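You operate a simulated robot arm through the tools that you are given. There is no shell and no other tool. Be economical: measure what you need, move in short steps, check, and stop when the job is done.

Carry out the task below with a simulated two-armed robot. There is one attempt and no reset: what you move stays moved.

Task
Switch on the shelf lamp and put the radio on FM, volume low.
Fine: hold the radio steady while you work it, then stand it on the green cabinet top. Set down upright: red radio.
Where things are to end (x, y in the base frame): red radio within 0.06 m of [-1.2, -0.77].

The check looks at the end state, three seconds after you hand in, the way a careful person would. Anything else that was tipped, shoved, dropped, spilled or broken makes it a failure.

Robot
Two 7-joint arms with two-finger parallel grippers on one trunk, on a base that drives. Base frame: it is fixed to the floor where the robot stands at the start and does not move with it; the origin is under the middle of the robot, x ahead of it, y to its left, z up. Units: m, degrees, N and s.
The left shoulder is at the start at [0.05, 0.187, 1.16], the right one opposite. With the tool pointing down near the work surface each hand reaches from about 0.1 to 0.66 m from the robot's upright axis, wherever it stands, measured 20 degrees to its own side. Places, roughly: radio volume knob [0.5, -0.4, 0.9]; shelf lamp switch [0.8, -0.2, 1.2]; top of the green cabinet [-1.3, -0.7, 0.8]; white radio button [0.6, -0.3, 1]; yellow radio button [0.6, -0.4, 1]. Payload 3.43 kg a hand.
Tool frame (each hand has its own): the origin (TCP) lies between the finger pads and is the grasp point; the fingertips stand 0.03 m ahead of it; z points along the fingers, y is the line along which they close. The gripper opens to 0.094 m. The fingers are 0.028 m wide and 0.01 m thick; the gripper's body (0.05 by 0.096 m) begins 0.055 m behind the TCP.
Orientation is told as [roll, pitch, yaw] about the base's x, y, z axes, in that order, counted from this pose: with the fingers straight down and closing along the base's y, the tool's x points along the base's -x, its y along +y and its z along -z.

Tools
- The arms move only by the tool arm_command. It takes "left_commands", "right_commands" or both (then of equal length, played together; a hand with none holds still); each is a list of rows, each a list of 7 numbers: the shift along the tool's x, y, z in units of 400 mm (1.0 is 400 mm), then the turn, a rotation vector about the tool's x, y, z in units of 180 degrees (1.0 is 180 degrees), then the gripper command, from -1 (fully open) to 1 (shut), values between in proportion. In form: [[tx, ty, tz, wx, wy, wz, grip], ...]. A call has 1 to 12 rows; each row is the pose to reach, as a shift and turn from the pose commanded when the call began, along the tool's axes at that moment. A call with a number of a shift or a turn outside -1 to 1 is refused whole. Each row takes 0.2 s and may step no farther than 0.05 m and 8.6 degrees from the row before; otherwise, or with a gripper value out of range, the whole call is refused. A pose out of reach is approached as far as the arm can. The call stops where the force on the tool passes 40 N (or 10 N more than at its start, if that is more) or the arm is blocked; 0.2 s more then pass. Each finger travels about 0.153 m/s and halts on what it meets, pressing with about 34 N; the grip force reading is that of the motor and also rises with nothing between the fingers. The clock runs only during rows and for 0.2 s after the last one: add rows that repeat a pose to give the fingers time. It gives the time, the measured TCP pose, the force on the tool (base axes), the opening and the grip force at its end, in the units of the frame above (readings bear some noise), with the torque about the TCP (base axes, N m) and any sound that the robot's microphone picked up.
- Cameras (640 x 400 px; columns grow to the right, rows downward): "scene" is now at [0.1412, -0.0434, 1.3662]; the picture's right is [-0.47, -0.88, 0.00], its down [-0.11, 0.06, -0.99] and it looks along [0.87, -0.47, -0.13] (base axes); focal length 214 px, centre (320, 200). "left" rides on the left gripper at [0.076, -0.014, -0.103] in its tool frame; the picture's right is [0.18, 0.98, 0.00], its down [-0.75, 0.14, -0.64] and it looks along [-0.63, 0.12, 0.77] (tool axes); focal length 243 px, centre (320, 200). "right" rides on the right gripper at [0.076, 0.014, -0.102] in its tool frame; the picture's right is [-0.18, 0.98, 0.00], its down [-0.75, -0.14, -0.64] and it looks along [-0.63, -0.12, 0.77] (tool axes); focal length 243 px, centre (320, 200). There is no depth. A picture from a camera that has moved, and an enlarged one, comes with that camera's place and axes in the base frame and with its lens.
- grab_frame(camera): a new picture of that camera. No time passes.
- raise_lower(by): slides the trunk up (or, below 0, down) by that many m; the arms and the scene camera ride with it, the base frame stays. It gives what a move gives, with no picture.
- steer(legs): drives the robot by 1 to 6 legs, each [ahead, left, turn to the left] in m, m and degrees, along the robot's own axes; the way and the turn of a leg run together, so that a leg with both is an arc; at most 1.5 m and 180 degrees a leg. The arms and the cameras ride along, it lands a little off, and it stops where it bumps. It gives what a move gives.
- head_to(pan, tilt): turns the head with the scene camera to pan (to the left, within 80 degrees either way) and tilt (down, from -29 to 69), counted from straight ahead of the robot. It gives what a move gives.
- enlarge(camera, box): a new picture of the part [left, top, right, bottom] of that camera's present view, enlarged. No time passes.
- finish_job(): hands the job in; it is judged then, once.

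Go step by step. Nothing tells you exact positions but the pictures and the camera data: compare them with the known pose of the tool, close in by small moves and look again before you grip or let go. The budget is 120 turns and 108 pictures, counting those below and the enlarged ones. Unless the task says otherwise, let go and move clear before handing in, and close with one line.

The tools are called after "Request:" by a JSON object that holds its "op" and its "data". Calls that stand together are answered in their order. arm_command: Moves the arms, as the interface text tells. Its arguments: {"type":"object","properties":{"left_commands":{"type":"array","items":{"type":"array","items":{"type":"number"}}},"right_commands":{"type":"array","items":{"type":"array","items":{"type":"number"}}}},"required":[]} The other tools are called the same way: raise_lower (by) slides the trunk up or down; steer (legs) drives the base; head_to (pan, tilt) turns the head that bears the scene camera; grab_frame (camera) takes a picture; enlarge (camera, box) takes an enlarged picture of a part of a camera's view; finish_job () hands the job in.

At the start:

```text
t: 0.0
left_eef_pos: [0.2783, -0.0319, 1.3181]
left_ee_rot: [-0.2, 0.0, 0.1]
left_wrist_force: [-0.2, 0.3, -0.2]
left_moment: [0.0, -0.01, 0.04]
left_finger_gap: 0.0939
left_gripper_force: 0.0
right_eef_pos: [0.2856, -0.4304, 1.3069]
right_ee_rot: [0.0, 0.1, 0.0]
right_wrist_force: [0.1, 0.2, 0.1]
right_moment: [0.02, -0.03, -0.01]
right_finger_gap: 0.0939
right_gripper_force: 0.0
trunk travel left (down, up): [-0.375, 0.057]
robot x, y, heading: [-0.0012, 0.0028, -0.0]
head pan, tilt: [-28.3, 7.3]
```

scene: 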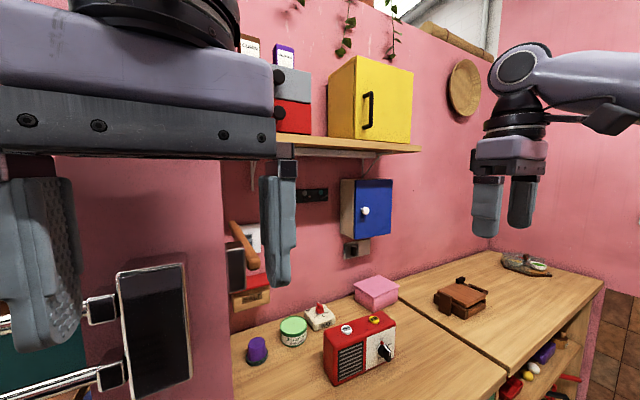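
right: 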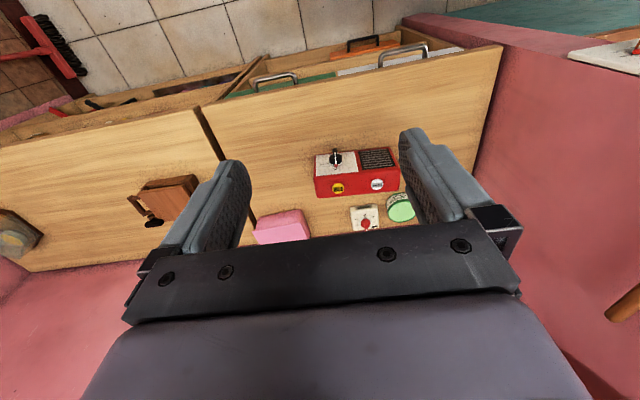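
left: 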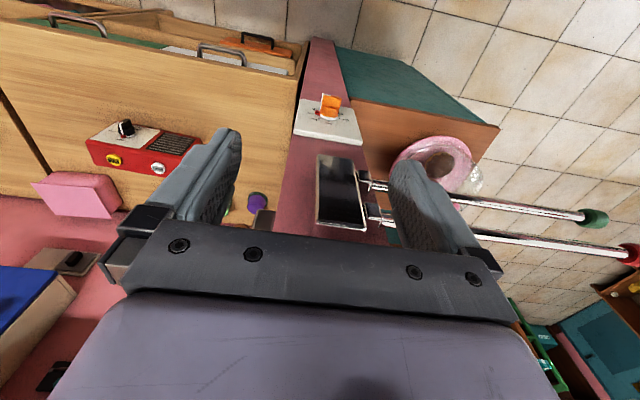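

I see the radio on the counter with a knob on its front face and two buttons on top, and some switches on the wall under the shelf. I'll look closer at the radio and at the wall.

Request:
{"op": "enlarge", "data": {"camera": "scene", "box": [300, 270, 420, 390]}}

Request:
{"op": "enlarge", "data": {"camera": "scene", "box": [220, 160, 420, 290]}}

Request:
{"op": "enlarge", "data": {"camera": "right", "box": [300, 130, 420, 240]}}

```text
3.33 times, centred on (360, 330) of scene
camera zoom: at [0.1412, -0.0434, 1.3662], right [-0.47, -0.88, 0.0], down [-0.11, 0.06, -0.99], along [0.87, -0.47, -0.13], focal length 715 px, centre (187, -233)
```

zoom: 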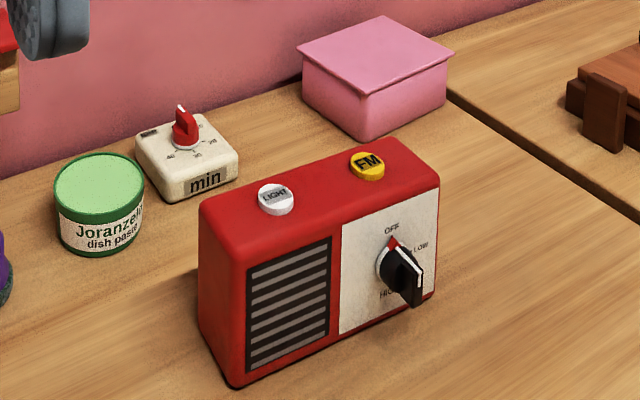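

```text
3.08 times, centred on (320, 225) of scene
camera zoom: at [0.1412, -0.0434, 1.3662], right [-0.47, -0.88, 0.0], down [-0.11, 0.06, -0.99], along [0.87, -0.47, -0.13], focal length 660 px, centre (320, 123)
```

zoom: 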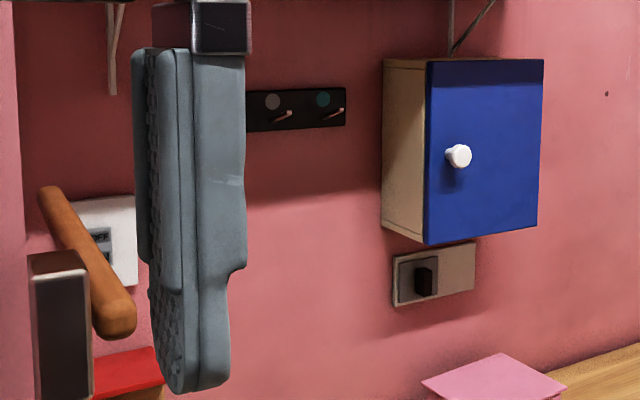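

```text
3.64 times, centred on (360, 185) of right
camera zoom: at [0.2093, -0.4173, 1.41], right [0.18, 0.98, 0.0], down [0.75, -0.14, 0.64], along [0.63, -0.12, -0.77], focal length 882 px, centre (174, 254)
```

zoom: 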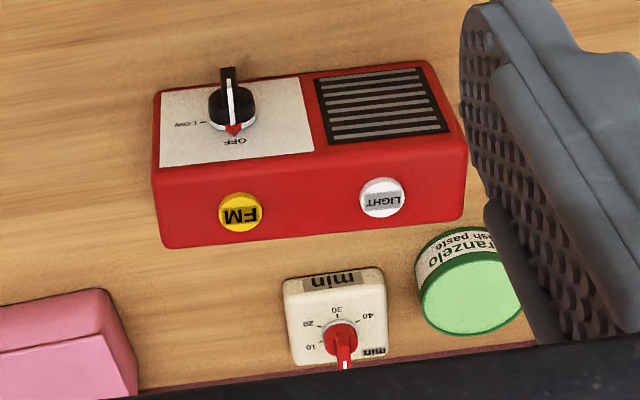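

The radio knob has OFF at the top, LOW at the right and HIGH below, and it now points to OFF. The left hand hides the wall, so I move it aside a little and look again.

Request:
{"op": "arm_command", "data": {"left_commands": [[0.1, 0.1, 0, 0, 0, 0, -1], [0.2, 0.2, 0, 0, 0, 0, -1], [0.25, 0.3, 0, 0, 0, 0, -1], [0.25, 0.4, 0, 0, 0, 0, -1]]}}

Request:
{"op": "head_to", "data": {"pan": -15, "tilt": 10}}

Request:
{"op": "grab_frame", "data": {"camera": "scene"}}

```text
refused: row 1 steps farther than a row can; nothing moved
```

```text
t: 0.8
left_eef_pos: [0.2782, -0.0309, 1.3203]
left_ee_rot: [-0.1, 0.0, 0.0]
left_wrist_force: [-0.2, -0.4, 0.1]
left_moment: [0.02, 0.0, 0.04]
left_finger_gap: 0.0941
left_gripper_force: 0.0
right_eef_pos: [0.2852, -0.4307, 1.306]
right_ee_rot: [0.0, 0.0, 0.1]
right_wrist_force: [0.9, -0.3, -0.1]
right_moment: [0.02, 0.01, 0.0]
right_finger_gap: 0.0941
right_gripper_force: 0.0
trunk travel left (down, up): [-0.375, 0.057]
robot x, y, heading: [-0.0031, 0.0003, 0.0]
head pan, tilt: [-15.0, 10.0]
```

```text
101 pictures are left
camera scene: at [0.1496, -0.0237, 1.3619], right [-0.26, -0.97, 0.0], down [-0.17, 0.04, -0.98], along [0.95, -0.26, -0.17], focal length 214 px, centre (320, 200)
```

scene: 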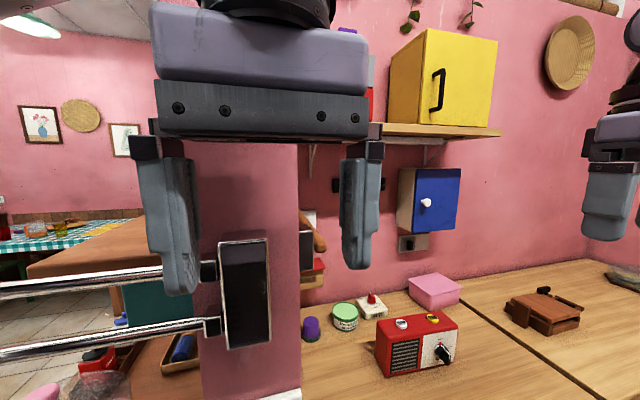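

Request:
{"op": "arm_command", "data": {"left_commands": [[0.08, 0.08, 0, 0, 0, 0, -1], [0.16, 0.16, 0, 0, 0, 0, -1], [0.2, 0.26, 0, 0, 0, 0, -1], [0.2, 0.36, 0, 0, 0, 0, -1], [0.2, 0.46, 0, 0, 0, 0, -1]]}}

Request:
{"op": "grab_frame", "data": {"camera": "scene"}}

Request:
{"op": "enlarge", "data": {"camera": "scene", "box": [290, 150, 450, 270]}}

```text
t: 1.2
left_eef_pos: [0.2592, -0.0057, 1.3174]
left_ee_rot: [-0.7, 0.2, 2.7]
left_wrist_force: [6.1, -1.5, -0.7]
left_moment: [0.25, 0.7, 0.25]
left_finger_gap: 0.094
left_gripper_force: 0.1
right_eef_pos: [0.2856, -0.4301, 1.3066]
right_ee_rot: [-0.1, 0.0, 0.0]
right_wrist_force: [0.1, -0.3, 0.8]
right_moment: [0.01, 0.02, 0.0]
right_finger_gap: 0.0941
right_gripper_force: 0.1
trunk travel left (down, up): [-0.375, 0.057]
robot x, y, heading: [0.001, -0.0002, 0.1]
head pan, tilt: [-15.0, 10.0]
stopped in row 2 (left hand): the force on the tool passed its limit (the readings are from after the stop); the commanded pose is now the measured one
```

```text
100 pictures are left
camera scene: at [0.1498, -0.0228, 1.3629], right [-0.26, -0.97, 0.0], down [-0.16, 0.04, -0.99], along [0.95, -0.25, -0.16], focal length 214 px, centre (320, 200)
```

scene: 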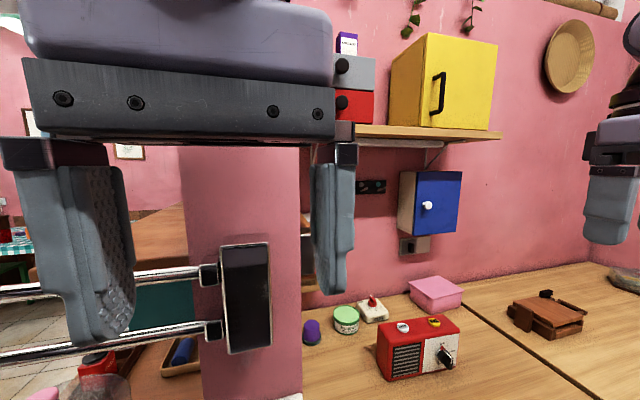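

```text
3.33 times, centred on (370, 210) of scene
camera zoom: at [0.1498, -0.0228, 1.3629], right [-0.26, -0.97, 0.0], down [-0.16, 0.04, -0.99], along [0.95, -0.25, -0.16], focal length 715 px, centre (153, 167)
```

zoom: 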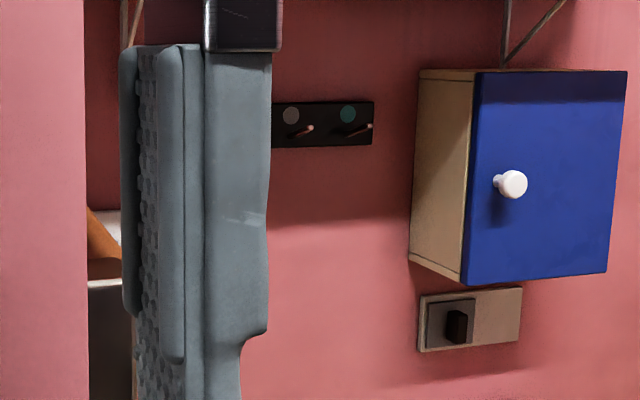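

The left hand bumped something. I look through its camera and around before moving it again.

Request:
{"op": "grab_frame", "data": {"camera": "left"}}

Request:
{"op": "head_to", "data": {"pan": 45, "tilt": 15}}

Request:
{"op": "grab_frame", "data": {"camera": "scene"}}

```text
98 pictures are left
camera left: at [0.1851, -0.0225, 1.4194], right [-0.23, 0.97, -0.01], down [0.75, 0.18, 0.64], along [0.62, 0.14, -0.77], focal length 243 px, centre (320, 200)
```

left: 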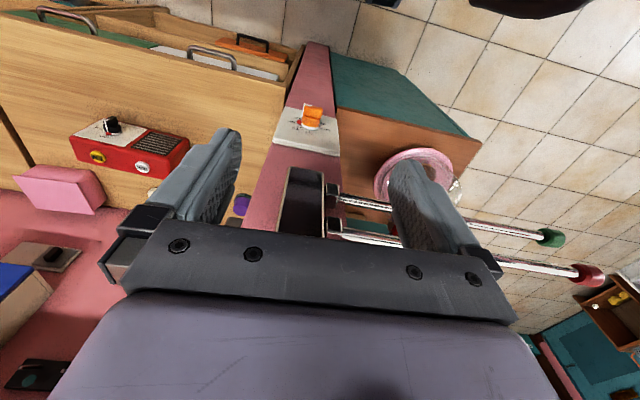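

```text
t: 2.5
left_eef_pos: [0.2637, -0.0006, 1.3193]
left_ee_rot: [-1.1, 0.8, 2.4]
left_wrist_force: [74.1, 67.6, -7.7]
left_moment: [-7.67, 7.63, -6.03]
left_finger_gap: 0.0941
left_gripper_force: 0.1
right_eef_pos: [0.2852, -0.4309, 1.3066]
right_ee_rot: [0.0, 0.0, 0.0]
right_wrist_force: [0.8, 0.3, -0.4]
right_moment: [-0.03, 0.02, -0.01]
right_finger_gap: 0.094
right_gripper_force: 0.1
trunk travel left (down, up): [-0.375, 0.057]
robot x, y, heading: [0.0015, -0.0004, -0.1]
head pan, tilt: [45.0, 15.0]
```

```text
97 pictures are left
camera scene: at [0.1485, 0.0264, 1.366], right [0.28, -0.96, 0.0], down [-0.12, -0.04, -0.99], along [0.95, 0.28, -0.13], focal length 214 px, centre (320, 200)
```

scene: 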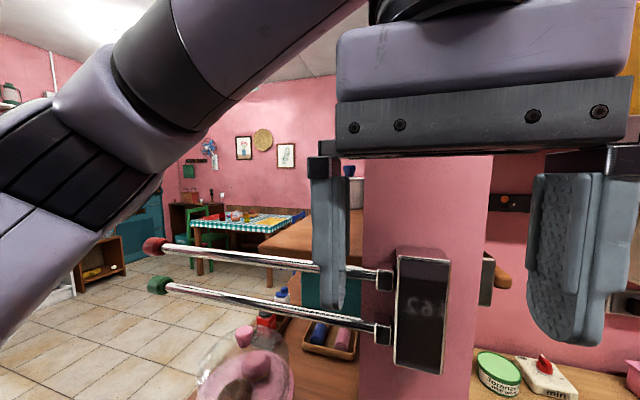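

The head itself met the hand. I turn the head back, then send the hand forward and to the left, away from it.

Request:
{"op": "head_to", "data": {"pan": -28, "tilt": 8}}

Request:
{"op": "arm_command", "data": {"left_commands": [[-0.1, 0.0, 0, 0, 0, 0, -1], [-0.15, 0.08, 0, 0, 0, 0, -1], [-0.15, 0.2, 0, 0, 0, 0, -1], [-0.15, 0.3, 0, 0, 0, 0, -1], [-0.15, 0.4, 0, 0, 0, 0, -1], [-0.15, 0.5, 0, 0, 0, 0, -1]]}}

Request:
{"op": "grab_frame", "data": {"camera": "scene"}}

```text
t: 3.9
left_eef_pos: [0.2576, -0.0067, 1.317]
left_ee_rot: [-0.7, 0.2, 2.4]
left_wrist_force: [9.1, -14.4, -2.7]
left_moment: [1.74, 0.79, 1.67]
left_finger_gap: 0.094
left_gripper_force: 0.0
right_eef_pos: [0.2843, -0.4318, 1.3076]
right_ee_rot: [0.1, 0.0, 0.1]
right_wrist_force: [0.4, 0.4, 0.7]
right_moment: [0.0, -0.01, -0.03]
right_finger_gap: 0.0939
right_gripper_force: 0.1
trunk travel left (down, up): [-0.375, 0.057]
robot x, y, heading: [0.0011, -0.0038, 0.2]
head pan, tilt: [-28.0, 8.0]
```

```text
t: 4.7
left_eef_pos: [0.3059, 0.0595, 1.3191]
left_ee_rot: [-0.8, 0.2, 1.1]
left_wrist_force: [-13.3, 1.8, 6.8]
left_moment: [-0.49, 0.17, -0.65]
left_finger_gap: 0.0936
left_gripper_force: 0.1
right_eef_pos: [0.2809, -0.4307, 1.3072]
right_ee_rot: [-0.1, -0.2, 0.1]
right_wrist_force: [-0.5, 0.7, -0.1]
right_moment: [0.01, 0.01, -0.03]
right_finger_gap: 0.0938
right_gripper_force: 0.1
trunk travel left (down, up): [-0.375, 0.057]
robot x, y, heading: [-0.0, -0.0001, 0.4]
head pan, tilt: [-28.0, 8.0]
stopped in row 3 (left hand): the force on the tool passed its limit (the readings are from after the stop); the commanded pose is now the measured one
```

```text
96 pictures are left
camera scene: at [0.1389, -0.0426, 1.3656], right [-0.47, -0.88, 0.0], down [-0.12, 0.06, -0.99], along [0.87, -0.47, -0.14], focal length 214 px, centre (320, 200)
```

scene: 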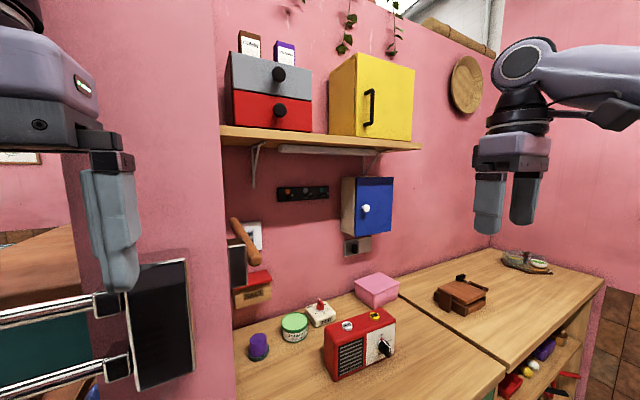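

The wall is now clear to see; the left fingers touch something near the post, so I back off a little and look closely at the plates on the wall.

Request:
{"op": "arm_command", "data": {"left_commands": [[0.06, -0.06, 0, 0, 0, 0, -1], [0.06, -0.1, 0, 0, 0, 0, -1]]}}

Request:
{"op": "enlarge", "data": {"camera": "scene", "box": [260, 170, 350, 230]}}

Request:
{"op": "enlarge", "data": {"camera": "scene", "box": [220, 130, 410, 310]}}

Request:
{"op": "grab_frame", "data": {"camera": "left"}}

```text
t: 5.3
left_eef_pos: [0.2899, 0.0203, 1.3179]
left_ee_rot: [-0.8, 0.3, 1.5]
left_wrist_force: [-1.0, -0.2, 0.9]
left_moment: [0.01, 0.03, 0.01]
left_finger_gap: 0.0939
left_gripper_force: 0.0
right_eef_pos: [0.2843, -0.4326, 1.306]
right_ee_rot: [0.1, -0.1, 0.0]
right_wrist_force: [0.6, 0.3, -0.4]
right_moment: [-0.01, 0.03, 0.01]
right_finger_gap: 0.094
right_gripper_force: 0.1
trunk travel left (down, up): [-0.375, 0.057]
robot x, y, heading: [-0.0017, -0.0009, -0.1]
head pan, tilt: [-28.0, 8.0]
```

```text
6.67 times, centred on (305, 200) of scene
camera zoom: at [0.1412, -0.0439, 1.365], right [-0.47, -0.88, 0.0], down [-0.12, 0.07, -0.99], along [0.87, -0.47, -0.14], focal length 1430 px, centre (420, 200)
```

zoom: 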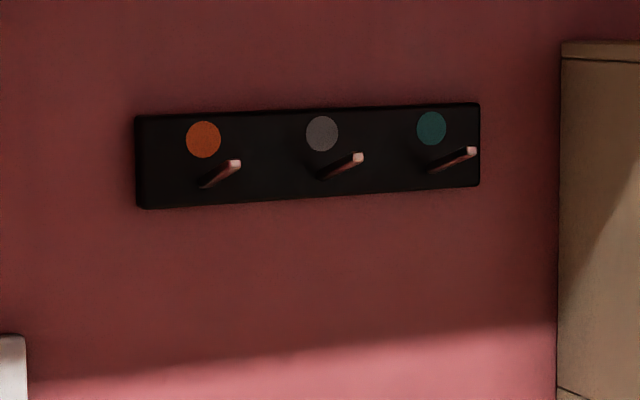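

```text
2.22 times, centred on (315, 220) of scene
camera zoom: at [0.1412, -0.0439, 1.365], right [-0.47, -0.88, 0.0], down [-0.12, 0.07, -0.99], along [0.87, -0.47, -0.14], focal length 477 px, centre (331, 156)
```

zoom: 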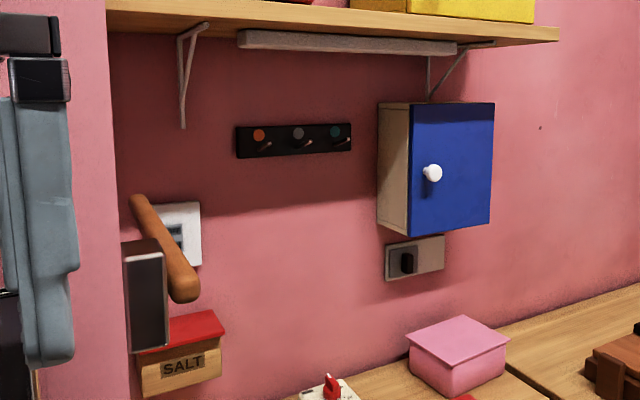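

```text
93 pictures are left
camera left: at [0.2155, 0.0047, 1.4188], right [-0.21, 0.98, -0.01], down [0.75, 0.17, 0.64], along [0.62, 0.13, -0.77], focal length 243 px, centre (320, 200)
```

left: 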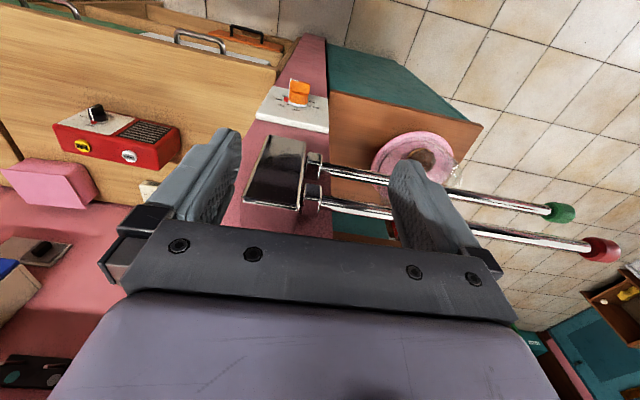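

By triangulation, the white plate behind the wooden bar (about y -0.18, z 1.15) fits the lamp switch. I look closer at it.

Request:
{"op": "enlarge", "data": {"camera": "scene", "box": [215, 205, 295, 325]}}

Request:
{"op": "enlarge", "data": {"camera": "scene", "box": [225, 215, 275, 255]}}

```text
3.33 times, centred on (255, 265) of scene
camera zoom: at [0.1412, -0.0439, 1.365], right [-0.47, -0.88, 0.0], down [-0.12, 0.07, -0.99], along [0.87, -0.47, -0.14], focal length 715 px, centre (537, -17)
```

zoom: 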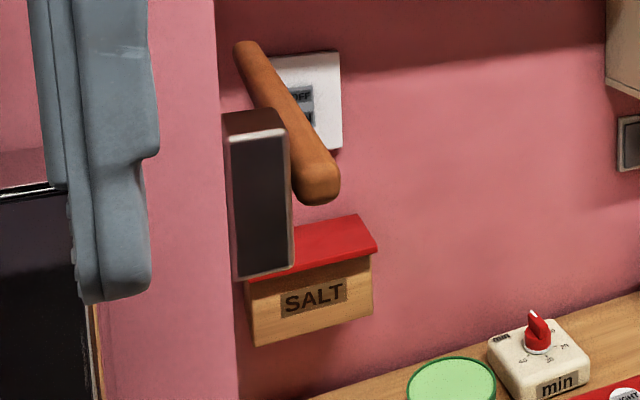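

```text
10.00 times, centred on (250, 235) of scene
camera zoom: at [0.1412, -0.0439, 1.365], right [-0.47, -0.88, 0.0], down [-0.12, 0.07, -0.99], along [0.87, -0.47, -0.14], focal length 2145 px, centre (1020, -150)
```

zoom: 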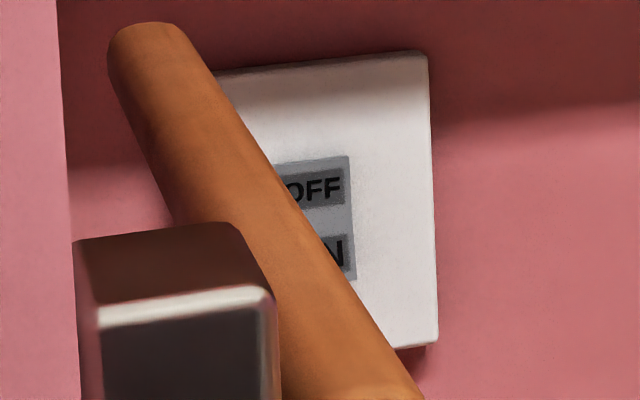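

A brown wooden bar stands in front of the ON/OFF rocker. I want to see it from farther right, so I first check the floor to my right.

Request:
{"op": "head_to", "data": {"pan": -60, "tilt": 45}}

Request:
{"op": "grab_frame", "data": {"camera": "scene"}}

```text
t: 6.3
left_eef_pos: [0.2943, 0.0193, 1.3135]
left_ee_rot: [-0.3, -0.1, 3.6]
left_wrist_force: [35.6, -58.3, -31.8]
left_moment: [7.18, 0.63, 6.72]
left_finger_gap: 0.094
left_gripper_force: 0.0
right_eef_pos: [0.2845, -0.4306, 1.3061]
right_ee_rot: [0.0, 0.1, -0.1]
right_wrist_force: [0.5, -0.3, 0.7]
right_moment: [-0.02, 0.01, -0.03]
right_finger_gap: 0.0942
right_gripper_force: 0.0
trunk travel left (down, up): [-0.375, 0.057]
robot x, y, heading: [0.0006, -0.0048, -0.1]
head pan, tilt: [-60.0, 45.0]
```

```text
90 pictures are left
camera scene: at [0.1365, -0.0524, 1.3523], right [-0.56, -0.83, 0.0], down [-0.23, 0.15, -0.96], along [0.8, -0.54, -0.27], focal length 214 px, centre (320, 200)
```

scene: 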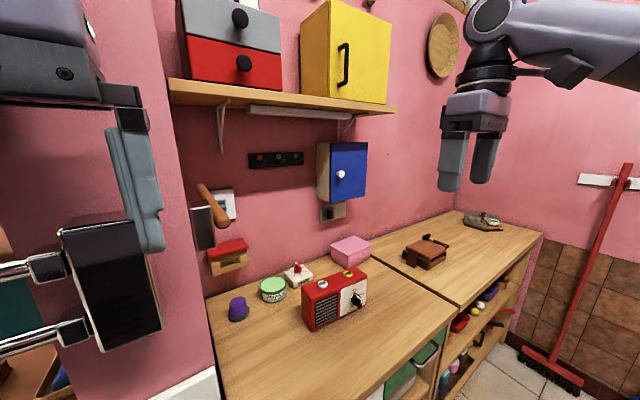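

The left hand's camera mount presses on the head again. I back the base off to gain room from the post, then place the left hand farther from the head.

Request:
{"op": "head_to", "data": {"pan": -28, "tilt": 10}}

Request:
{"op": "steer", "data": {"legs": [[-0.2, 0, 0]]}}

Request:
{"op": "arm_command", "data": {"left_commands": [[-0.12, 0, 0, 0, 0, 0, -1], [-0.24, 0, 0, 0, 0, 0, -1], [-0.3, 0.1, 0, 0, 0, 0, -1], [-0.3, 0.2, 0, 0, 0, 0, -1], [-0.3, 0.32, 0, 0, 0, 0, -1], [-0.3, 0.42, 0, 0, 0, 0, -1]]}}

Request:
{"op": "grab_frame", "data": {"camera": "scene"}}

```text
t: 7.3
left_eef_pos: [0.2895, 0.0212, 1.3188]
left_ee_rot: [-0.7, 0.2, 1.3]
left_wrist_force: [0.0, -0.3, -0.7]
left_moment: [0.0, 0.01, -0.03]
left_finger_gap: 0.0939
left_gripper_force: 0.0
right_eef_pos: [0.2848, -0.4319, 1.3076]
right_ee_rot: [0.0, 0.0, -0.2]
right_wrist_force: [0.5, -0.3, 0.7]
right_moment: [-0.01, 0.04, 0.02]
right_finger_gap: 0.0938
right_gripper_force: 0.0
trunk travel left (down, up): [-0.375, 0.057]
robot x, y, heading: [0.0002, -0.0003, -0.0]
head pan, tilt: [-28.0, 10.0]
```

```text
t: 8.9
left_eef_pos: [0.09, 0.0185, 1.3178]
left_ee_rot: [-0.8, 0.2, 1.1]
left_wrist_force: [0.0, -0.1, 0.0]
left_moment: [-0.01, -0.01, 0.01]
left_finger_gap: 0.094
left_gripper_force: 0.0
right_eef_pos: [0.0807, -0.4326, 1.3078]
right_ee_rot: [0.0, 0.0, -0.4]
right_wrist_force: [0.1, 0.0, -0.3]
right_moment: [0.0, -0.03, 0.01]
right_finger_gap: 0.094
right_gripper_force: 0.1
trunk travel left (down, up): [-0.375, 0.057]
robot x, y, heading: [-0.1972, -0.0005, -0.4]
head pan, tilt: [-28.0, 10.0]
```

```text
t: 10.3
left_eef_pos: [0.2075, 0.1858, 1.3145]
left_ee_rot: [-0.7, 0.3, 1.0]
left_wrist_force: [-0.5, 0.3, 0.2]
left_moment: [-0.01, -0.02, -0.01]
left_finger_gap: 0.0941
left_gripper_force: 0.1
right_eef_pos: [0.0814, -0.4322, 1.3078]
right_ee_rot: [0.0, 0.0, -0.5]
right_wrist_force: [0.9, 0.0, -0.2]
right_moment: [0.01, -0.03, -0.04]
right_finger_gap: 0.0941
right_gripper_force: 0.0
trunk travel left (down, up): [-0.375, 0.057]
robot x, y, heading: [-0.1999, -0.0017, -0.4]
head pan, tilt: [-28.0, 10.0]
```

```text
89 pictures are left
camera scene: at [-0.0592, -0.0436, 1.3619], right [-0.48, -0.88, 0.0], down [-0.15, 0.08, -0.98], along [0.87, -0.47, -0.17], focal length 214 px, centre (320, 200)
```

scene: 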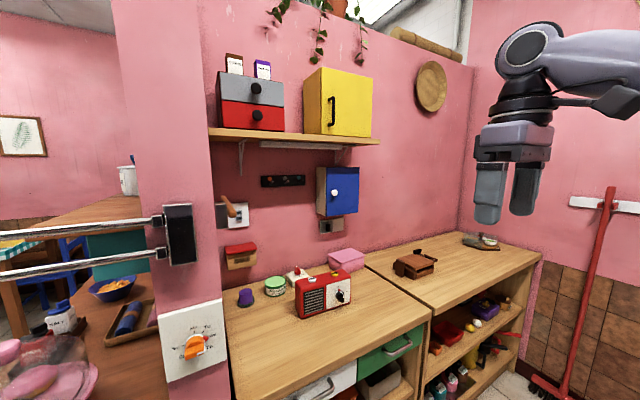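

Much clearer view now; the switch lies behind and to the right of the post. I enlarge it and the radio.

Request:
{"op": "enlarge", "data": {"camera": "scene", "box": [205, 180, 265, 240]}}

Request:
{"op": "enlarge", "data": {"camera": "scene", "box": [220, 230, 380, 330]}}

```text
6.67 times, centred on (235, 210) of scene
camera zoom: at [-0.0592, -0.0436, 1.3619], right [-0.48, -0.88, 0.0], down [-0.15, 0.08, -0.98], along [0.87, -0.47, -0.17], focal length 1430 px, centre (887, 133)
```

zoom: 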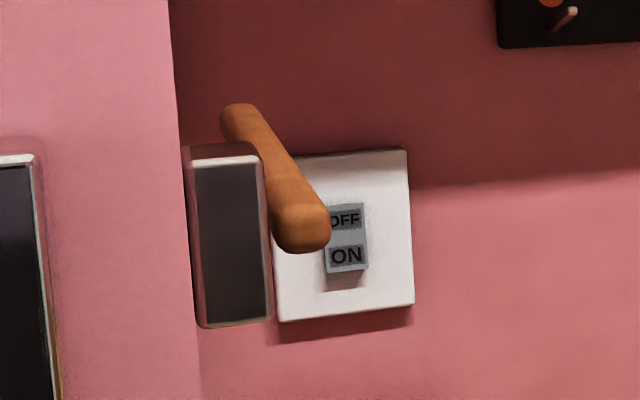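

```text
4.00 times, centred on (300, 280) of scene
camera zoom: at [-0.0592, -0.0436, 1.3619], right [-0.48, -0.88, 0.0], down [-0.15, 0.08, -0.98], along [0.87, -0.47, -0.17], focal length 858 px, centre (400, -120)
```

zoom: 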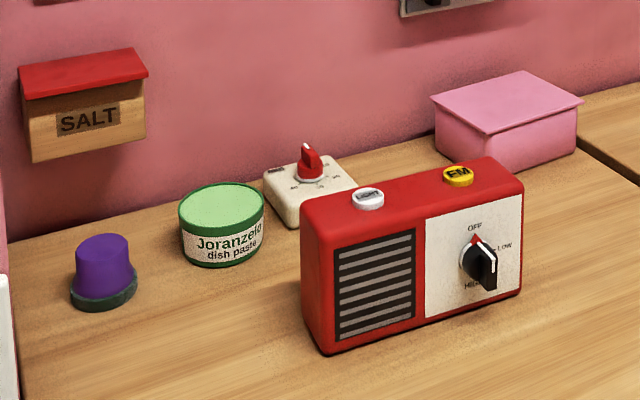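

The wooden bar sits near the post (x about 0.37), well in front of the switch, which is around (0.8, -0.16, 1.15). I tuck the left hand back and shift the robot to the right.

Request:
{"op": "arm_command", "data": {"left_commands": [[0, 0.1, 0, 0, 0, 0, -1], [0.05, 0.2, 0, 0, 0, 0, -1], [0.15, 0.27, 0, 0, 0, 0, -1], [0.25, 0.3, 0, 0, 0, 0, -1], [0.35, 0.3, 0, 0, 0, 0, -1]]}}

Request:
{"op": "steer", "data": {"legs": [[0, -0.3, 0]]}}

Request:
{"op": "head_to", "data": {"pan": 0, "tilt": 15}}

Request:
{"op": "grab_frame", "data": {"camera": "scene"}}

```text
t: 11.6
left_eef_pos: [0.079, 0.2942, 1.299]
left_ee_rot: [-0.8, 0.2, 1.1]
left_wrist_force: [-0.6, 0.2, 0.4]
left_moment: [-0.01, 0.0, 0.02]
left_finger_gap: 0.0938
left_gripper_force: 0.1
left hand out of reach, approached as far as the arm can: row 5
right_eef_pos: [0.081, -0.4337, 1.3072]
right_ee_rot: [0.1, 0.1, -0.6]
right_wrist_force: [0.5, 0.5, -0.4]
right_moment: [0.0, 0.02, 0.01]
right_finger_gap: 0.094
right_gripper_force: 0.0
trunk travel left (down, up): [-0.375, 0.057]
robot x, y, heading: [-0.2015, 0.0016, -0.3]
head pan, tilt: [-28.0, 10.0]
```

```text
t: 13.6
left_eef_pos: [0.0749, -0.0094, 1.2991]
left_ee_rot: [-0.8, 0.1, 1.6]
left_wrist_force: [-0.7, -0.2, 0.6]
left_moment: [-0.02, 0.01, -0.03]
left_finger_gap: 0.0938
left_gripper_force: 0.1
right_eef_pos: [0.0846, -0.7353, 1.3074]
right_ee_rot: [0.0, 0.0, 0.0]
right_wrist_force: [-0.3, 0.0, -0.2]
right_moment: [-0.01, 0.02, 0.0]
right_finger_gap: 0.0938
right_gripper_force: 0.0
trunk travel left (down, up): [-0.375, 0.057]
robot x, y, heading: [-0.2022, -0.3064, -0.3]
head pan, tilt: [-28.0, 10.0]
```

```text
t: 14.6
left_eef_pos: [0.0759, -0.0094, 1.2996]
left_ee_rot: [-0.7, 0.2, 1.6]
left_wrist_force: [-0.1, -0.3, -0.3]
left_moment: [-0.02, 0.0, -0.01]
left_finger_gap: 0.094
left_gripper_force: 0.0
right_eef_pos: [0.0836, -0.7356, 1.3069]
right_ee_rot: [0.0, 0.0, 0.0]
right_wrist_force: [0.5, 0.3, 0.5]
right_moment: [0.03, 0.01, 0.0]
right_finger_gap: 0.0939
right_gripper_force: 0.0
trunk travel left (down, up): [-0.375, 0.057]
robot x, y, heading: [-0.2033, -0.3024, -0.1]
head pan, tilt: [0.0, 15.0]
```

```text
86 pictures are left
camera scene: at [-0.0483, -0.3038, 1.3537], right [0.0, -1.0, 0.0], down [-0.26, 0.0, -0.97], along [0.97, 0.0, -0.26], focal length 214 px, centre (320, 200)
```

scene: 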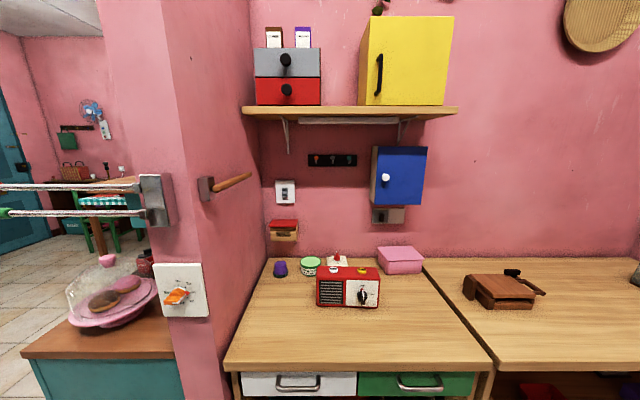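

Good overview: the switch plate is on the back wall, with the radio at the middle of the counter. I enlarge both for measuring.

Request:
{"op": "enlarge", "data": {"camera": "scene", "box": [255, 165, 315, 215]}}

Request:
{"op": "enlarge", "data": {"camera": "scene", "box": [260, 235, 440, 345]}}

```text
8.00 times, centred on (285, 190) of scene
camera zoom: at [-0.0483, -0.3038, 1.3537], right [0.0, -1.0, 0.0], down [-0.26, 0.0, -0.97], along [0.97, 0.0, -0.26], focal length 1716 px, centre (600, 280)
```

zoom: 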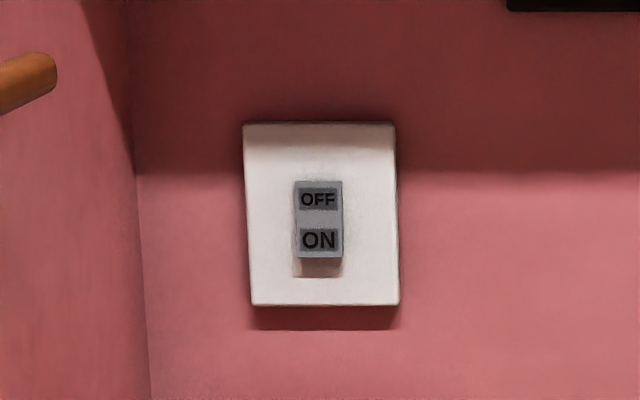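

```text
3.56 times, centred on (350, 290) of scene
camera zoom: at [-0.0483, -0.3038, 1.3537], right [0.0, -1.0, 0.0], down [-0.26, 0.0, -0.97], along [0.97, 0.0, -0.26], focal length 763 px, centre (213, -120)
```

zoom: 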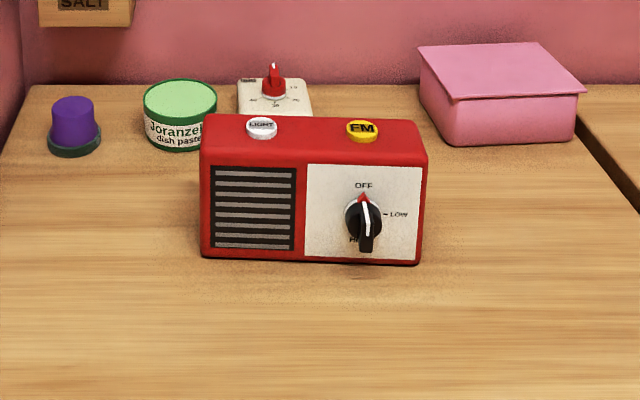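

ON lies at about (0.82, -0.158, 1.143). The radio stands at x 0.535–0.60, y -0.295 to -0.49, with its top at z 0.945. I drive up to the counter and turn slightly left to use the right arm on the switch.

Request:
{"op": "steer", "data": {"legs": [[0.17, 0, 0], [0, 0, 18]]}}

Request:
{"op": "arm_command", "data": {"right_commands": [[0, 0, 0, 0, -0.045, 0, 1], [0, 0, 0, 0, -0.09, 0, 1], [0, 0, 0, 0, -0.135, 0, 1], [0, 0, 0, 0, -0.18, 0, 1], [0, 0, 0, 0, -0.225, 0, 1], [0, 0, 0, 0, -0.27, 0, 1], [0, 0, 0, 0, -0.315, 0, 1], [0, 0, 0, 0, -0.36, 0, 1], [0, 0, 0, 0, -0.405, 0, 1], [0, 0, 0, 0, -0.45, 0, 1], [0, 0, 0, 0, -0.48, 0, 1]]}}

```text
t: 17.0
left_eef_pos: [0.1385, 0.0623, 1.2992]
left_ee_rot: [-0.7, 0.2, 19.7]
left_wrist_force: [0.5, 0.0, 0.0]
left_moment: [0.02, -0.01, 0.01]
left_finger_gap: 0.094
left_gripper_force: 0.1
right_eef_pos: [0.3723, -0.6237, 1.3066]
right_ee_rot: [0.0, 0.0, 18.1]
right_wrist_force: [-0.2, 0.4, 0.2]
right_moment: [0.01, -0.01, 0.0]
right_finger_gap: 0.0942
right_gripper_force: 0.0
trunk travel left (down, up): [-0.375, 0.057]
robot x, y, heading: [-0.0336, -0.3037, 18.1]
head pan, tilt: [0.0, 15.0]
```

```text
t: 19.4
left_eef_pos: [0.1388, 0.0633, 1.2995]
left_ee_rot: [-0.7, 0.2, 19.7]
left_wrist_force: [0.4, 0.3, -1.1]
left_moment: [-0.02, -0.01, 0.04]
left_finger_gap: 0.0939
left_gripper_force: 0.1
right_eef_pos: [0.3716, -0.6241, 1.3074]
right_ee_rot: [-0.1, -86.5, 18.1]
right_wrist_force: [0.6, 0.8, -0.1]
right_moment: [-0.02, 0.0, -0.01]
right_finger_gap: 0.0001
right_gripper_force: 33.0
trunk travel left (down, up): [-0.375, 0.057]
robot x, y, heading: [-0.0359, -0.3018, 18.2]
head pan, tilt: [0.0, 15.0]
```

The hand now points forward, shut. I slide it left and down first, level with the switch and clear of the blue cabinet.

Request:
{"op": "arm_command", "data": {"right_commands": [[0.04, 0.11, 0, 0, 0, 0, 1], [0.08, 0.22, 0, 0, 0, 0, 1], [0.13, 0.33, 0, 0, 0, 0, 1], [0.18, 0.44, 0, 0, 0, 0, 1], [0.23, 0.55, 0, 0, 0, 0, 1], [0.28, 0.66, 0, 0, 0, 0, 1], [0.32, 0.765, 0, 0, 0, 0, 1], [0.32, 0.765, 0.12, 0, 0, 0, 1], [0.32, 0.765, 0.24, 0, 0, 0, 1], [0.32, 0.765, 0.36, 0, 0, 0, 1], [0.32, 0.765, 0.48, 0, 0, 0, 1], [0.32, 0.765, 0.6, 0, 0, 0, 1]]}}

Request:
{"op": "grab_frame", "data": {"camera": "right"}}

Request:
{"op": "grab_frame", "data": {"camera": "scene"}}

```text
t: 22.0
left_eef_pos: [0.1403, 0.0624, 1.299]
left_ee_rot: [-0.7, 0.3, 19.7]
left_wrist_force: [-0.3, 0.2, 0.5]
left_moment: [0.01, 0.01, 0.01]
left_finger_gap: 0.0941
left_gripper_force: 0.1
right_eef_pos: [0.4947, -0.2626, 1.1615]
right_ee_rot: [-0.8, -86.5, 18.9]
right_wrist_force: [-0.3, -0.6, -0.7]
right_moment: [-0.03, 0.0, 0.01]
right_finger_gap: 0.0
right_gripper_force: 33.4
right hand out of reach, approached as far as the arm can: row 1, 2, 3, 4, 5, 6, 7, 8, 9
trunk travel left (down, up): [-0.375, 0.057]
robot x, y, heading: [-0.0365, -0.3017, 18.0]
head pan, tilt: [0.0, 15.0]
```

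```text
83 pictures are left
camera right: at [0.3887, -0.2833, 1.0918], right [-0.3, 0.94, 0.18], down [-0.52, -0.32, 0.79], along [0.8, 0.14, 0.58], focal length 243 px, centre (320, 200)
```

right: 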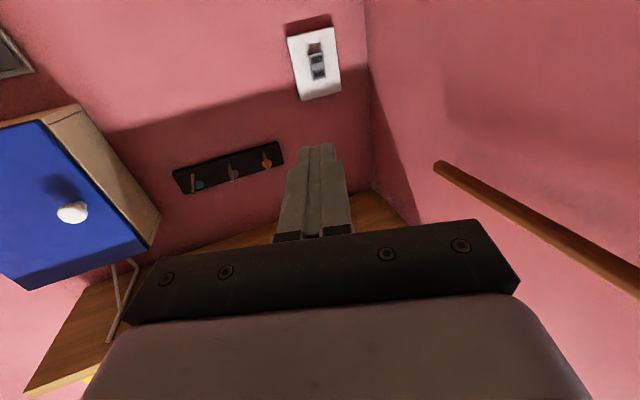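

```text
82 pictures are left
camera scene: at [0.1136, -0.2564, 1.3536], right [0.31, -0.95, 0.0], down [-0.25, -0.08, -0.97], along [0.92, 0.3, -0.26], focal length 214 px, centre (320, 200)
```

scene: 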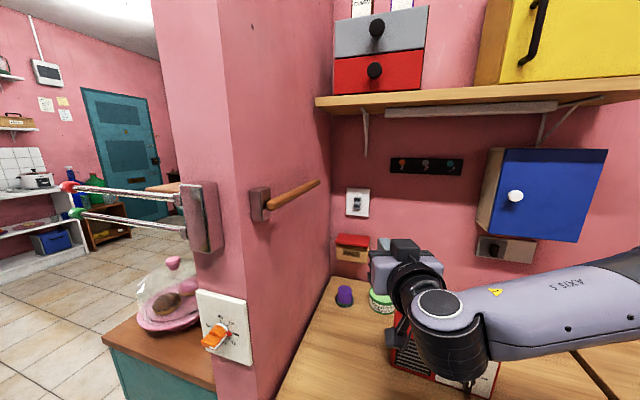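

The hand is ahead of the radio, in line with the switch. I check the line of approach with an enlarged view.

Request:
{"op": "enlarge", "data": {"camera": "right", "box": [270, 10, 370, 110]}}

Request:
{"op": "enlarge", "data": {"camera": "scene", "box": [330, 170, 450, 310]}}

```text
4.00 times, centred on (320, 60) of right
camera zoom: at [0.3887, -0.2833, 1.0918], right [-0.3, 0.94, 0.18], down [-0.52, -0.32, 0.79], along [0.8, 0.14, 0.58], focal length 970 px, centre (320, 760)
```

zoom: 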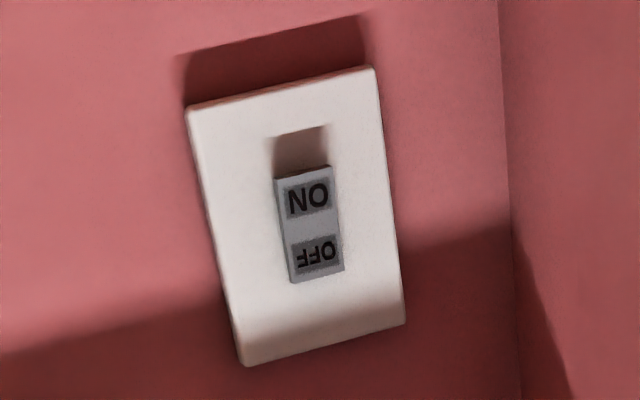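

```text
2.86 times, centred on (390, 240) of scene
camera zoom: at [0.1136, -0.2564, 1.3536], right [0.31, -0.95, 0.0], down [-0.25, -0.08, -0.97], along [0.92, 0.3, -0.26], focal length 613 px, centre (120, 86)
```

zoom: 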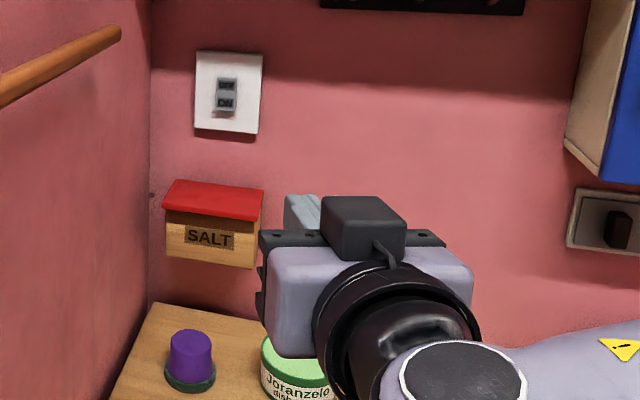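

Request:
{"op": "arm_command", "data": {"right_commands": [[0, 0, 0.12, 0, 0, 0, 1], [0.005, -0.01, 0.24, 0, 0, 0, 1], [0.01, -0.02, 0.36, 0, 0, 0, 1], [0.018, -0.02, 0.48, 0, 0, 0, 1], [0.018, -0.02, 0.58, 0, 0, 0, 1], [0.018, -0.02, 0.67, 0, 0, 0, 1]]}}

Request:
{"op": "grab_frame", "data": {"camera": "right"}}

Request:
{"op": "grab_frame", "data": {"camera": "scene"}}

```text
t: 23.4
left_eef_pos: [0.1393, 0.0627, 1.3011]
left_ee_rot: [-0.7, 0.2, 19.8]
left_wrist_force: [-0.1, 0.2, -0.2]
left_moment: [0.02, 0.0, -0.02]
left_finger_gap: 0.0939
left_gripper_force: 0.1
right_eef_pos: [0.6877, -0.2939, 1.1704]
right_ee_rot: [-0.1, -86.4, 18.1]
right_wrist_force: [-0.7, 0.1, 0.5]
right_moment: [-0.03, 0.02, 0.03]
right_finger_gap: 0.0
right_gripper_force: 33.5
right hand out of reach, approached as far as the arm can: row 1, 2, 3, 4, 5, 6
trunk travel left (down, up): [-0.375, 0.057]
robot x, y, heading: [-0.0278, -0.301, 18.0]
head pan, tilt: [0.0, 15.0]
```

```text
79 pictures are left
camera right: at [0.5816, -0.3131, 1.1013], right [-0.29, 0.94, 0.18], down [-0.52, -0.32, 0.79], along [0.8, 0.14, 0.58], focal length 243 px, centre (320, 200)
```

right: 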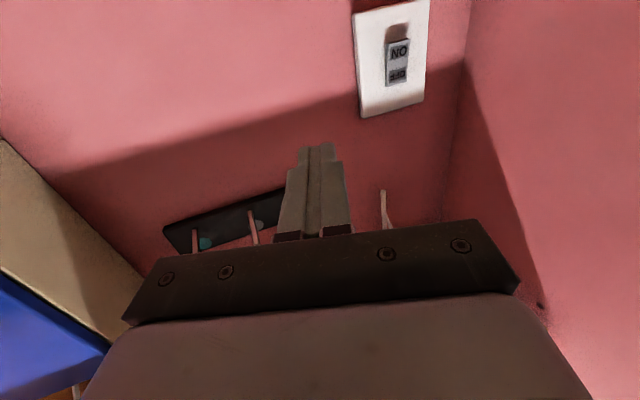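

```text
78 pictures are left
camera scene: at [0.113, -0.2565, 1.3537], right [0.31, -0.95, 0.0], down [-0.25, -0.08, -0.97], along [0.92, 0.3, -0.26], focal length 214 px, centre (320, 200)
```

scene: 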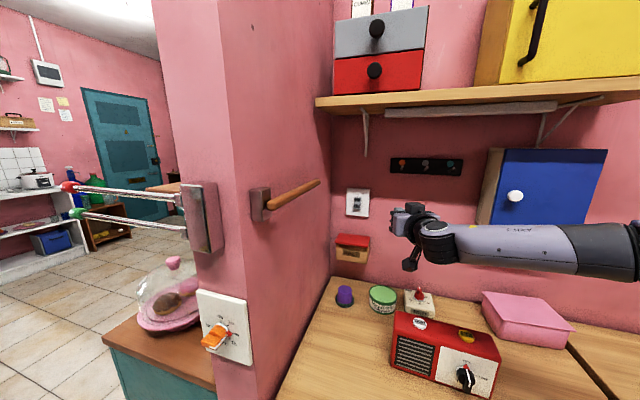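

The right arm was caught short to the right of the target. It may just need another step, so I try moving left and on from here in small steps.

Request:
{"op": "arm_command", "data": {"right_commands": [[0.02, 0.08, -0.05, 0, 0, 0, 1], [0.05, 0.16, -0.05, 0, 0, 0, 1], [0.07, 0.22, -0.03, 0, 0, 0, 1], [0.08, 0.24, 0.04, 0, 0, 0, 1], [0.08, 0.24, 0.1, 0, 0, 0, 1], [0.08, 0.24, 0.16, 0, 0, 0, 1]]}}

```text
t: 24.8
left_eef_pos: [0.1396, 0.0629, 1.2995]
left_ee_rot: [-0.7, 0.3, 19.7]
left_wrist_force: [0.2, 0.1, 0.3]
left_moment: [0.02, -0.02, -0.01]
left_finger_gap: 0.094
left_gripper_force: 0.1
right_eef_pos: [0.66, -0.2807, 1.1631]
right_ee_rot: [-0.1, -86.4, 18.2]
right_wrist_force: [-0.9, -0.1, -0.6]
right_moment: [-0.03, 0.0, -0.01]
right_finger_gap: 0.0001
right_gripper_force: 33.1
right hand out of reach, approached as far as the arm can: row 1, 2, 3, 4, 5, 6
trunk travel left (down, up): [-0.375, 0.057]
robot x, y, heading: [-0.031, -0.304, 17.9]
head pan, tilt: [0.0, 15.0]
```

Request:
{"op": "arm_command", "data": {"right_commands": [[0, 0.0, 0, -0.045, 0, 0, 1], [0, 0, 0, -0.09, 0, 0, 1], [0, 0.0, 0, -0.135, 0, 0, 1], [0.02, 0.06, 0.0, -0.135, 0, 0, 1], [0.04, 0.12, 0.0, -0.135, 0, 0, 1], [0.06, 0.18, 0.0, -0.135, 0, 0, 1], [0.06, 0.18, 0.06, -0.135, 0, 0, 1], [0.06, 0.18, 0.12, -0.135, 0, 0, 1], [0.06, 0.18, 0.16, -0.135, 0, 0, 1]]}}

Request:
{"op": "grab_frame", "data": {"camera": "scene"}}

```text
t: 26.8
left_eef_pos: [0.1375, 0.0626, 1.2994]
left_ee_rot: [-0.7, 0.2, 19.7]
left_wrist_force: [-0.1, 0.3, -0.2]
left_moment: [0.0, 0.01, 0.02]
left_finger_gap: 0.0937
left_gripper_force: 0.0
right_eef_pos: [0.6633, -0.2405, 1.1503]
right_ee_rot: [23.8, -86.3, 18.5]
right_wrist_force: [0.3, 0.2, 0.5]
right_moment: [0.04, 0.02, -0.02]
right_finger_gap: 0.0
right_gripper_force: 33.0
right hand out of reach, approached as far as the arm can: row 6, 7, 8, 9
trunk travel left (down, up): [-0.375, 0.057]
robot x, y, heading: [-0.0334, -0.3032, 18.0]
head pan, tilt: [0.0, 15.0]
```

```text
77 pictures are left
camera scene: at [0.1131, -0.2565, 1.3537], right [0.31, -0.95, 0.0], down [-0.25, -0.08, -0.97], along [0.92, 0.3, -0.26], focal length 214 px, centre (320, 200)
```

scene: 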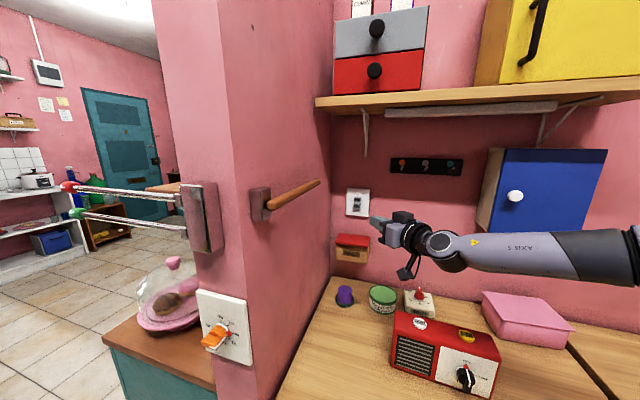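

Turning the hand left helps; now it's purely distance. I draw the hand back and bring the base nearer and to the left.

Request:
{"op": "arm_command", "data": {"right_commands": [[0, 0.0, -0.12, 0, 0, 0, 1], [0, 0, -0.24, 0, 0, 0, 1], [0, 0.0, -0.36, 0, 0, 0, 1]]}}

Request:
{"op": "steer", "data": {"legs": [[0.07, 0.12, 0]]}}

Request:
{"op": "grab_frame", "data": {"camera": "right"}}

```text
t: 27.6
left_eef_pos: [0.138, 0.0611, 1.3005]
left_ee_rot: [-0.7, 0.2, 19.8]
left_wrist_force: [0.1, -0.3, 0.3]
left_moment: [0.04, -0.02, -0.03]
left_finger_gap: 0.0938
left_gripper_force: 0.1
right_eef_pos: [0.5555, -0.334, 1.1619]
right_ee_rot: [24.3, -86.4, 18.1]
right_wrist_force: [-0.4, -0.7, 0.5]
right_moment: [-0.01, 0.01, 0.0]
right_finger_gap: 0.0
right_gripper_force: 32.9
trunk travel left (down, up): [-0.375, 0.057]
robot x, y, heading: [-0.031, -0.3019, 18.5]
head pan, tilt: [0.0, 15.0]
```

```text
t: 28.9
left_eef_pos: [0.169, 0.1971, 1.2987]
left_ee_rot: [-0.8, 0.3, 19.8]
left_wrist_force: [0.0, 0.4, 0.6]
left_moment: [-0.03, 0.03, -0.01]
left_finger_gap: 0.094
left_gripper_force: 0.0
right_eef_pos: [0.5885, -0.1972, 1.1616]
right_ee_rot: [23.3, -86.4, 19.3]
right_wrist_force: [-0.5, 0.6, -0.4]
right_moment: [-0.01, 0.01, -0.02]
right_finger_gap: 0.0
right_gripper_force: 32.9
trunk travel left (down, up): [-0.375, 0.057]
robot x, y, heading: [0.0004, -0.1709, 18.2]
head pan, tilt: [0.0, 15.0]
```

```text
76 pictures are left
camera right: at [0.4994, -0.259, 1.0917], right [-0.65, 0.73, 0.21], down [-0.33, -0.52, 0.79], along [0.68, 0.44, 0.58], focal length 243 px, centre (320, 200)
```

right: 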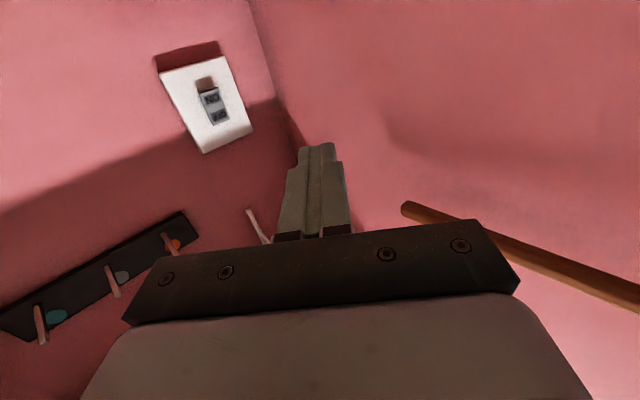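

Request:
{"op": "arm_command", "data": {"right_commands": [[0.0, -0.05, 0.03, 0.045, 0, 0, 1], [0.02, -0.1, 0.1, 0.09, 0, 0, 1], [0.041, -0.17, 0.18, 0.12, 0, 0, 1], [0.041, -0.22, 0.25, 0.12, 0, 0, 1], [0.041, -0.24, 0.296, 0.12, 0, 0, 1]]}}

Request:
{"op": "grab_frame", "data": {"camera": "right"}}

Request:
{"op": "grab_frame", "data": {"camera": "scene"}}

```text
t: 30.1
left_eef_pos: [0.1694, 0.1985, 1.2998]
left_ee_rot: [-0.8, 0.2, 19.9]
left_wrist_force: [0.8, 0.6, 0.2]
left_moment: [-0.02, -0.02, -0.01]
left_finger_gap: 0.0938
left_gripper_force: 0.1
right_eef_pos: [0.7419, -0.1911, 1.1334]
right_ee_rot: [2.5, -86.4, 18.5]
right_wrist_force: [0.5, 0.6, -1.1]
right_moment: [0.03, -0.01, -0.01]
right_finger_gap: 0.0001
right_gripper_force: 33.1
trunk travel left (down, up): [-0.375, 0.057]
robot x, y, heading: [0.0012, -0.1714, 18.4]
head pan, tilt: [0.0, 15.0]
```

```text
75 pictures are left
camera right: at [0.6374, -0.2172, 1.0655], right [-0.34, 0.92, 0.19], down [-0.5, -0.35, 0.79], along [0.79, 0.18, 0.58], focal length 243 px, centre (320, 200)
```

right: 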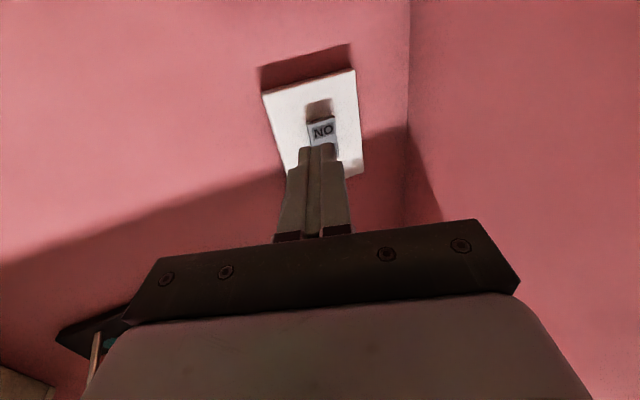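

```text
74 pictures are left
camera scene: at [0.1448, -0.1217, 1.3537], right [0.31, -0.95, 0.0], down [-0.25, -0.08, -0.97], along [0.92, 0.3, -0.26], focal length 214 px, centre (320, 200)
```

scene: 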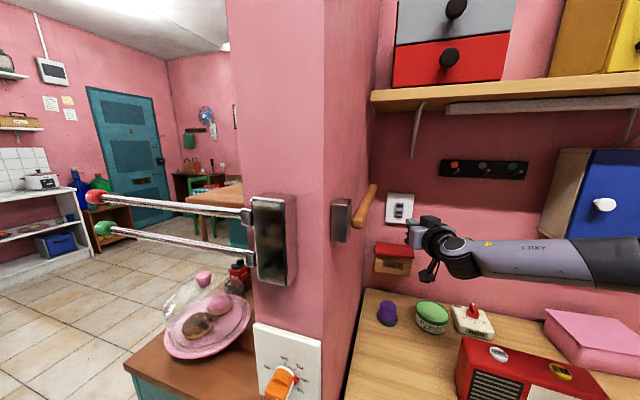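

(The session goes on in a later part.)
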